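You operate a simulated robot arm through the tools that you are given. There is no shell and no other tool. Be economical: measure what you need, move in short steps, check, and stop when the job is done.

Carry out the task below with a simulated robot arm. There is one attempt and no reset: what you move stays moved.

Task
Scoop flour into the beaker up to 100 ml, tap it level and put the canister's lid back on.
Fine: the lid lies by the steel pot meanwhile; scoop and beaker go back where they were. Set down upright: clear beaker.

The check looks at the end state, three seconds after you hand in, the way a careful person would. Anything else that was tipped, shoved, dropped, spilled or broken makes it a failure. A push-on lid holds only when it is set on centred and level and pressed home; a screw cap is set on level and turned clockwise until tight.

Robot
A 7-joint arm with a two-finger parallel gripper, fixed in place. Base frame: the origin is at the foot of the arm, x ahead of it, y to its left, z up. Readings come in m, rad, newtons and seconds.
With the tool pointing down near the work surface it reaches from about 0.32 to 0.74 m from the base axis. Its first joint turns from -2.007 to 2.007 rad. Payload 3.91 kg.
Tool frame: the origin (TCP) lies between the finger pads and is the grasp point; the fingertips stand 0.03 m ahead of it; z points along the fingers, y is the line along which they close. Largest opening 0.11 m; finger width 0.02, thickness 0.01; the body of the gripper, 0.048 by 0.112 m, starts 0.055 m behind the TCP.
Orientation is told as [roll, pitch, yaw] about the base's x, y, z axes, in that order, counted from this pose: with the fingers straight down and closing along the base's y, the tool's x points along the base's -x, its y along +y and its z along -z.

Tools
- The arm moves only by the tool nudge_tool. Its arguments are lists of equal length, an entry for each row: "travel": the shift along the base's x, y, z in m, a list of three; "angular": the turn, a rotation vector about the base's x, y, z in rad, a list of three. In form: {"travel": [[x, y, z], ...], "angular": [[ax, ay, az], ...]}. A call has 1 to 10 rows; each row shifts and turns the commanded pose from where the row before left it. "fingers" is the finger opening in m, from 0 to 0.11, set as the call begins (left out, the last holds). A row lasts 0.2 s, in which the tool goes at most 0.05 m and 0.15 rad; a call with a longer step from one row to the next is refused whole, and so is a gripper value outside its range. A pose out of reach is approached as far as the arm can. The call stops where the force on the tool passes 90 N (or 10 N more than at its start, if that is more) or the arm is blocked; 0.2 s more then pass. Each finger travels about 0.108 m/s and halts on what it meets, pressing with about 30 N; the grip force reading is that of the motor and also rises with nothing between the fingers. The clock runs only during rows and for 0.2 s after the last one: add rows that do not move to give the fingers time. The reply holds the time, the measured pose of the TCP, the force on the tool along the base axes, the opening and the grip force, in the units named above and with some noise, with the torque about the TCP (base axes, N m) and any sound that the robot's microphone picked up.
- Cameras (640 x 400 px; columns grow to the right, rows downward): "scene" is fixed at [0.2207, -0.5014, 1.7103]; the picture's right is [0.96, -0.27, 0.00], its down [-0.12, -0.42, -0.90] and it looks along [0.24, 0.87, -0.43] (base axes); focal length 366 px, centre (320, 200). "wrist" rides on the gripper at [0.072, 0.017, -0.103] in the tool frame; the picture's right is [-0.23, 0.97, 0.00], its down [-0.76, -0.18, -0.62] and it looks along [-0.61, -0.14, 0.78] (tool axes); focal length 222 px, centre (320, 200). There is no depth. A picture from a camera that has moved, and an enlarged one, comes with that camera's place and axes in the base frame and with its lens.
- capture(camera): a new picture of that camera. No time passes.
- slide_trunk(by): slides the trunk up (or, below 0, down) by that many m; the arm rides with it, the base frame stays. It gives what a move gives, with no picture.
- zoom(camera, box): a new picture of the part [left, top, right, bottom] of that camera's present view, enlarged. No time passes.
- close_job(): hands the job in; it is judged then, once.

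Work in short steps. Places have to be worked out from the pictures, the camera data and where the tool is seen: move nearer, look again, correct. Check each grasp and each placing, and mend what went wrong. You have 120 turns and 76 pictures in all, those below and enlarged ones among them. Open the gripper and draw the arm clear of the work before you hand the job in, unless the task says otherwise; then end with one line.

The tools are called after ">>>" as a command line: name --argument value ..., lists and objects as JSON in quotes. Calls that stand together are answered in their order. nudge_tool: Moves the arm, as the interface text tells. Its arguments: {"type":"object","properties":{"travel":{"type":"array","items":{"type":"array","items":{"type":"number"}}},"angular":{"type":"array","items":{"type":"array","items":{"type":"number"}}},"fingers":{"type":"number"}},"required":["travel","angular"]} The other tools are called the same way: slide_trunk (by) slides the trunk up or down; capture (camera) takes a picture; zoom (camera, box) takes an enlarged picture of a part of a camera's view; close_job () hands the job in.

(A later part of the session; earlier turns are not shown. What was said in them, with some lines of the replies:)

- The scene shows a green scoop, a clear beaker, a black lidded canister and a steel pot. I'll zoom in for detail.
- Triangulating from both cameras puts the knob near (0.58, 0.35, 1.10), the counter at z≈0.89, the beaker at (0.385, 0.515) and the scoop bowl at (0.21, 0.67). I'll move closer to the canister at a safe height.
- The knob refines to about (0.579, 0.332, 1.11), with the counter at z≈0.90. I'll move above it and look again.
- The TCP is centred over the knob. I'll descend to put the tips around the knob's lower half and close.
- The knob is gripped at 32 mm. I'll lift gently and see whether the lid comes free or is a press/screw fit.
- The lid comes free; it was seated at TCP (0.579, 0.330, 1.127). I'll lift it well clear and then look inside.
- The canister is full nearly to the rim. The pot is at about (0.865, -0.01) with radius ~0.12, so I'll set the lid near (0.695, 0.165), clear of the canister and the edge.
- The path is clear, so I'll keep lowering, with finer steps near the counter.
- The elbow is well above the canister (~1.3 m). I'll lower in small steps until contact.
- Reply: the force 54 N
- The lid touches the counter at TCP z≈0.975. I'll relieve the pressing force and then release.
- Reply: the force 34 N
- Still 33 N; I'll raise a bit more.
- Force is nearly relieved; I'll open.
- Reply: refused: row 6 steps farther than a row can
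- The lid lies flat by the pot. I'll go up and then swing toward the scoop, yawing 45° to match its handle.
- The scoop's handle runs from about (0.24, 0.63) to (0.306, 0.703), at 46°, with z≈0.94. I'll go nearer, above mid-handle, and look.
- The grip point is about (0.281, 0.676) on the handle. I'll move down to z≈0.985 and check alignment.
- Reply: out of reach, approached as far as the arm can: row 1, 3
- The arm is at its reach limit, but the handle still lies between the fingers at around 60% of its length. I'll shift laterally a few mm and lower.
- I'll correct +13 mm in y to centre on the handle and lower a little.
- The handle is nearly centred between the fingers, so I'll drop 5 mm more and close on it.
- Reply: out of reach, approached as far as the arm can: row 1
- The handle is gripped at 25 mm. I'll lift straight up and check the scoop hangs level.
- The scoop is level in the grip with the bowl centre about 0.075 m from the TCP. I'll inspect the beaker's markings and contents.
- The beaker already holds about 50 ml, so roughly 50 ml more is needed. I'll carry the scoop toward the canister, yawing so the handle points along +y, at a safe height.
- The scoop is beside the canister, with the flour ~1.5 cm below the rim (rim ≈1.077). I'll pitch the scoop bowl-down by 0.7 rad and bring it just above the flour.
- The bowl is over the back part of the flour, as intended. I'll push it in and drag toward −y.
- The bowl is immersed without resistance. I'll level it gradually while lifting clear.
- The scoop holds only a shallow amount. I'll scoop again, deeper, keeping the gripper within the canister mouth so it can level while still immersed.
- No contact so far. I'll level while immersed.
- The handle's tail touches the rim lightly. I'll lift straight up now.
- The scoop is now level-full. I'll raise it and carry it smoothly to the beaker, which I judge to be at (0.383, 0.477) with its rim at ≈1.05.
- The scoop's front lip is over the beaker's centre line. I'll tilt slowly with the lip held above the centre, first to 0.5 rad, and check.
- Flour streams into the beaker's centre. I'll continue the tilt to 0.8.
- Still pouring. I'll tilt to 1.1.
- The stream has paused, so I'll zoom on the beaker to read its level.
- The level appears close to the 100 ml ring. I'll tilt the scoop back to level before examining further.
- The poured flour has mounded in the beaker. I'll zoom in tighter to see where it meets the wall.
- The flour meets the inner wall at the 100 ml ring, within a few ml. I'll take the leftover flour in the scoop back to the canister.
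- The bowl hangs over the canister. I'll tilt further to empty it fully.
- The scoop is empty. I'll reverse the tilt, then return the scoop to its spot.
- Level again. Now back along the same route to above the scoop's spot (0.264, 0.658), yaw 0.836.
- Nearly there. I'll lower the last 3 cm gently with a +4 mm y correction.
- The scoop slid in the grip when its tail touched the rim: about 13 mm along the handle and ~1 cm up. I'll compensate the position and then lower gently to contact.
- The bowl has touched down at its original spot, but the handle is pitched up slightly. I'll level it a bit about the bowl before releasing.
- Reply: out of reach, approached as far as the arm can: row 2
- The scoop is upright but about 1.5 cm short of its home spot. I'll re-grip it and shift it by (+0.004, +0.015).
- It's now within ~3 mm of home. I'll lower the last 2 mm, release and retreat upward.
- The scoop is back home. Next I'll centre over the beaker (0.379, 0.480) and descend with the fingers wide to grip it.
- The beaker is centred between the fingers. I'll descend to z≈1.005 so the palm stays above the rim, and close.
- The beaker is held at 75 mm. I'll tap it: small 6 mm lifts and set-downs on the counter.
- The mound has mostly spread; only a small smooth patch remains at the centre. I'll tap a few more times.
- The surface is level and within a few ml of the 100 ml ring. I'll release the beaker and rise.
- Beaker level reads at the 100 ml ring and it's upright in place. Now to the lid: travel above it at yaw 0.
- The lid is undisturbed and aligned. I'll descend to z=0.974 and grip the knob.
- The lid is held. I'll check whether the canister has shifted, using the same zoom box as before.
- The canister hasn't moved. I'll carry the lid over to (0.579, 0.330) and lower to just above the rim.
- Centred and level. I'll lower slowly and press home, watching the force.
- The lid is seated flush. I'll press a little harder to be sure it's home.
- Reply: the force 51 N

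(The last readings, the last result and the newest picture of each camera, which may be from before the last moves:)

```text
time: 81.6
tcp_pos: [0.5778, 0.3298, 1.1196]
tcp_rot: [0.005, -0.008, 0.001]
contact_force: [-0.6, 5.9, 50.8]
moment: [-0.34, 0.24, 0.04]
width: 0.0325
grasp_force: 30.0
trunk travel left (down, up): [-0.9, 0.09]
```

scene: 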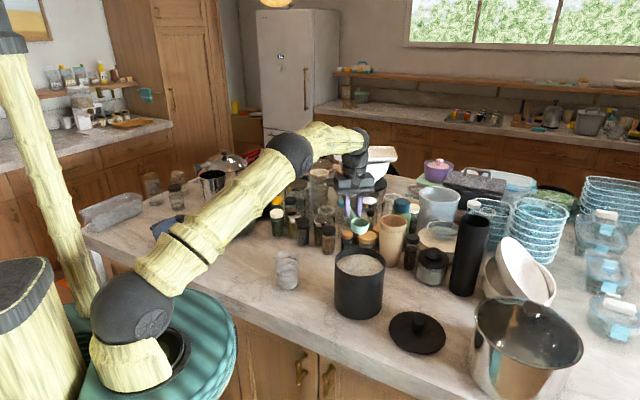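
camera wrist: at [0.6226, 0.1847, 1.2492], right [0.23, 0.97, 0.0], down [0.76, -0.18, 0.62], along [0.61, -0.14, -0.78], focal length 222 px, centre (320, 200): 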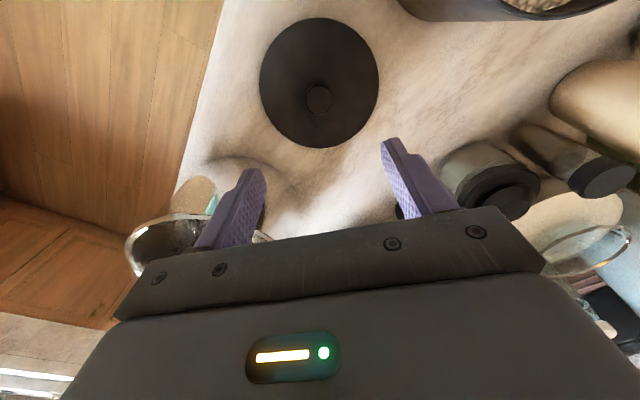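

Pressed to 51 N. I'll relieve the load, release the knob, rise and inspect.

>>> nudge_tool --travel '[[0, 0, 0.004], [0, 0, 0.004], [0, 0, 0.002]]' --angular '[[0, 0, 0], [0, 0, 0], [0, 0, 0]]'

>>> nudge_tool --travel '[[0, 0, 0], [0, 0, 0], [0, 0, 0]]' --angular '[[0, 0, 0], [0, 0, 0], [0, 0, 0]]' --fingers 0.09

>>> nudge_tool --travel '[[0, 0, 0.03], [0, 0, 0.045], [0, 0, 0.045], [-0.01, -0.01, 0.045], [-0.03, -0.02, 0.03], [-0.035, -0.02, 0.02], [-0.035, -0.02, 0.02]]' --angular '[[0, 0, 0], [0, 0, 0], [0, 0, 0], [0, 0, 0], [0, 0, 0], [0, 0, 0], [0, 0, 0]]'

>>> zoom --camera "scene" --box '[300, 180, 420, 330]'

>>> capture --camera "scene"

```text
time: 82.4
tcp_pos: [0.5797, 0.329, 1.1198]
tcp_rot: [-0.002, 0.005, 0.0]
contact_force: [1.3, 10.8, 6.3]
moment: [0.65, -0.58, 0.25]
width: 0.0323
grasp_force: 29.9
trunk travel left (down, up): [-0.9, 0.09]
```

```text
time: 83.2
tcp_pos: [0.5797, 0.329, 1.1213]
tcp_rot: [-0.001, 0.003, -0.001]
contact_force: [-0.3, -0.8, -0.4]
moment: [0.0, -0.01, -0.03]
width: 0.0898
grasp_force: 0.1
trunk travel left (down, up): [-0.9, 0.09]
```

```text
time: 84.8
tcp_pos: [0.4683, 0.2568, 1.3589]
tcp_rot: [0.0, -0.001, -0.002]
contact_force: [-0.5, 0.1, 0.2]
moment: [0.03, -0.02, 0.0]
width: 0.09
grasp_force: 0.1
trunk travel left (down, up): [-0.9, 0.09]
```

```text
2.67 times, centred on (360, 255) of scene
camera zoom: at [0.2207, -0.5014, 1.7103], right [0.96, -0.27, 0.0], down [-0.12, -0.42, -0.9], along [0.24, 0.87, -0.43], focal length 975 px, centre (213, 53)
```

zoom: 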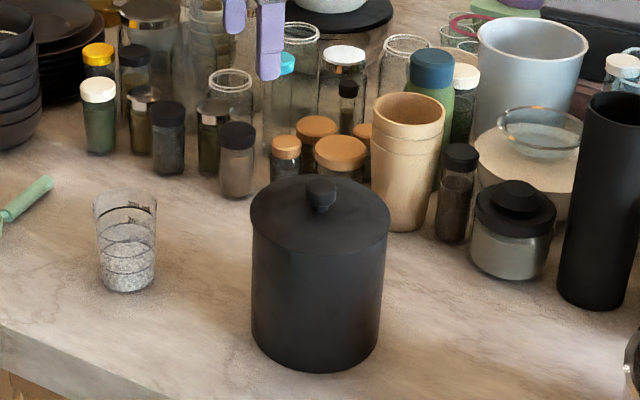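

```text
7 pictures are left
```

scene: 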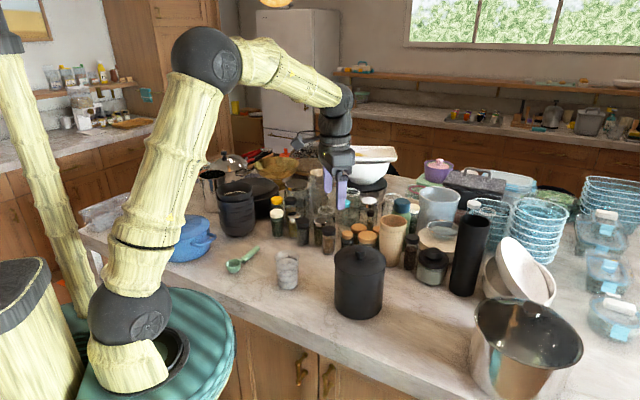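

The lid is on and flush, the scoop and beaker are back in place, the flour is level at 100 ml and the arm is clear. Handing in.

>>> close_job

```text
The job is handed in.
```

I scooped flour into the beaker, tapped it level at about 100 ml (within a few ml by eye) and pressed the canister's lid back on. The lid lay by the steel pot meanwhile. The beaker stands upright where it was, and the scoop is empty and within about 3 mm of its original spot.
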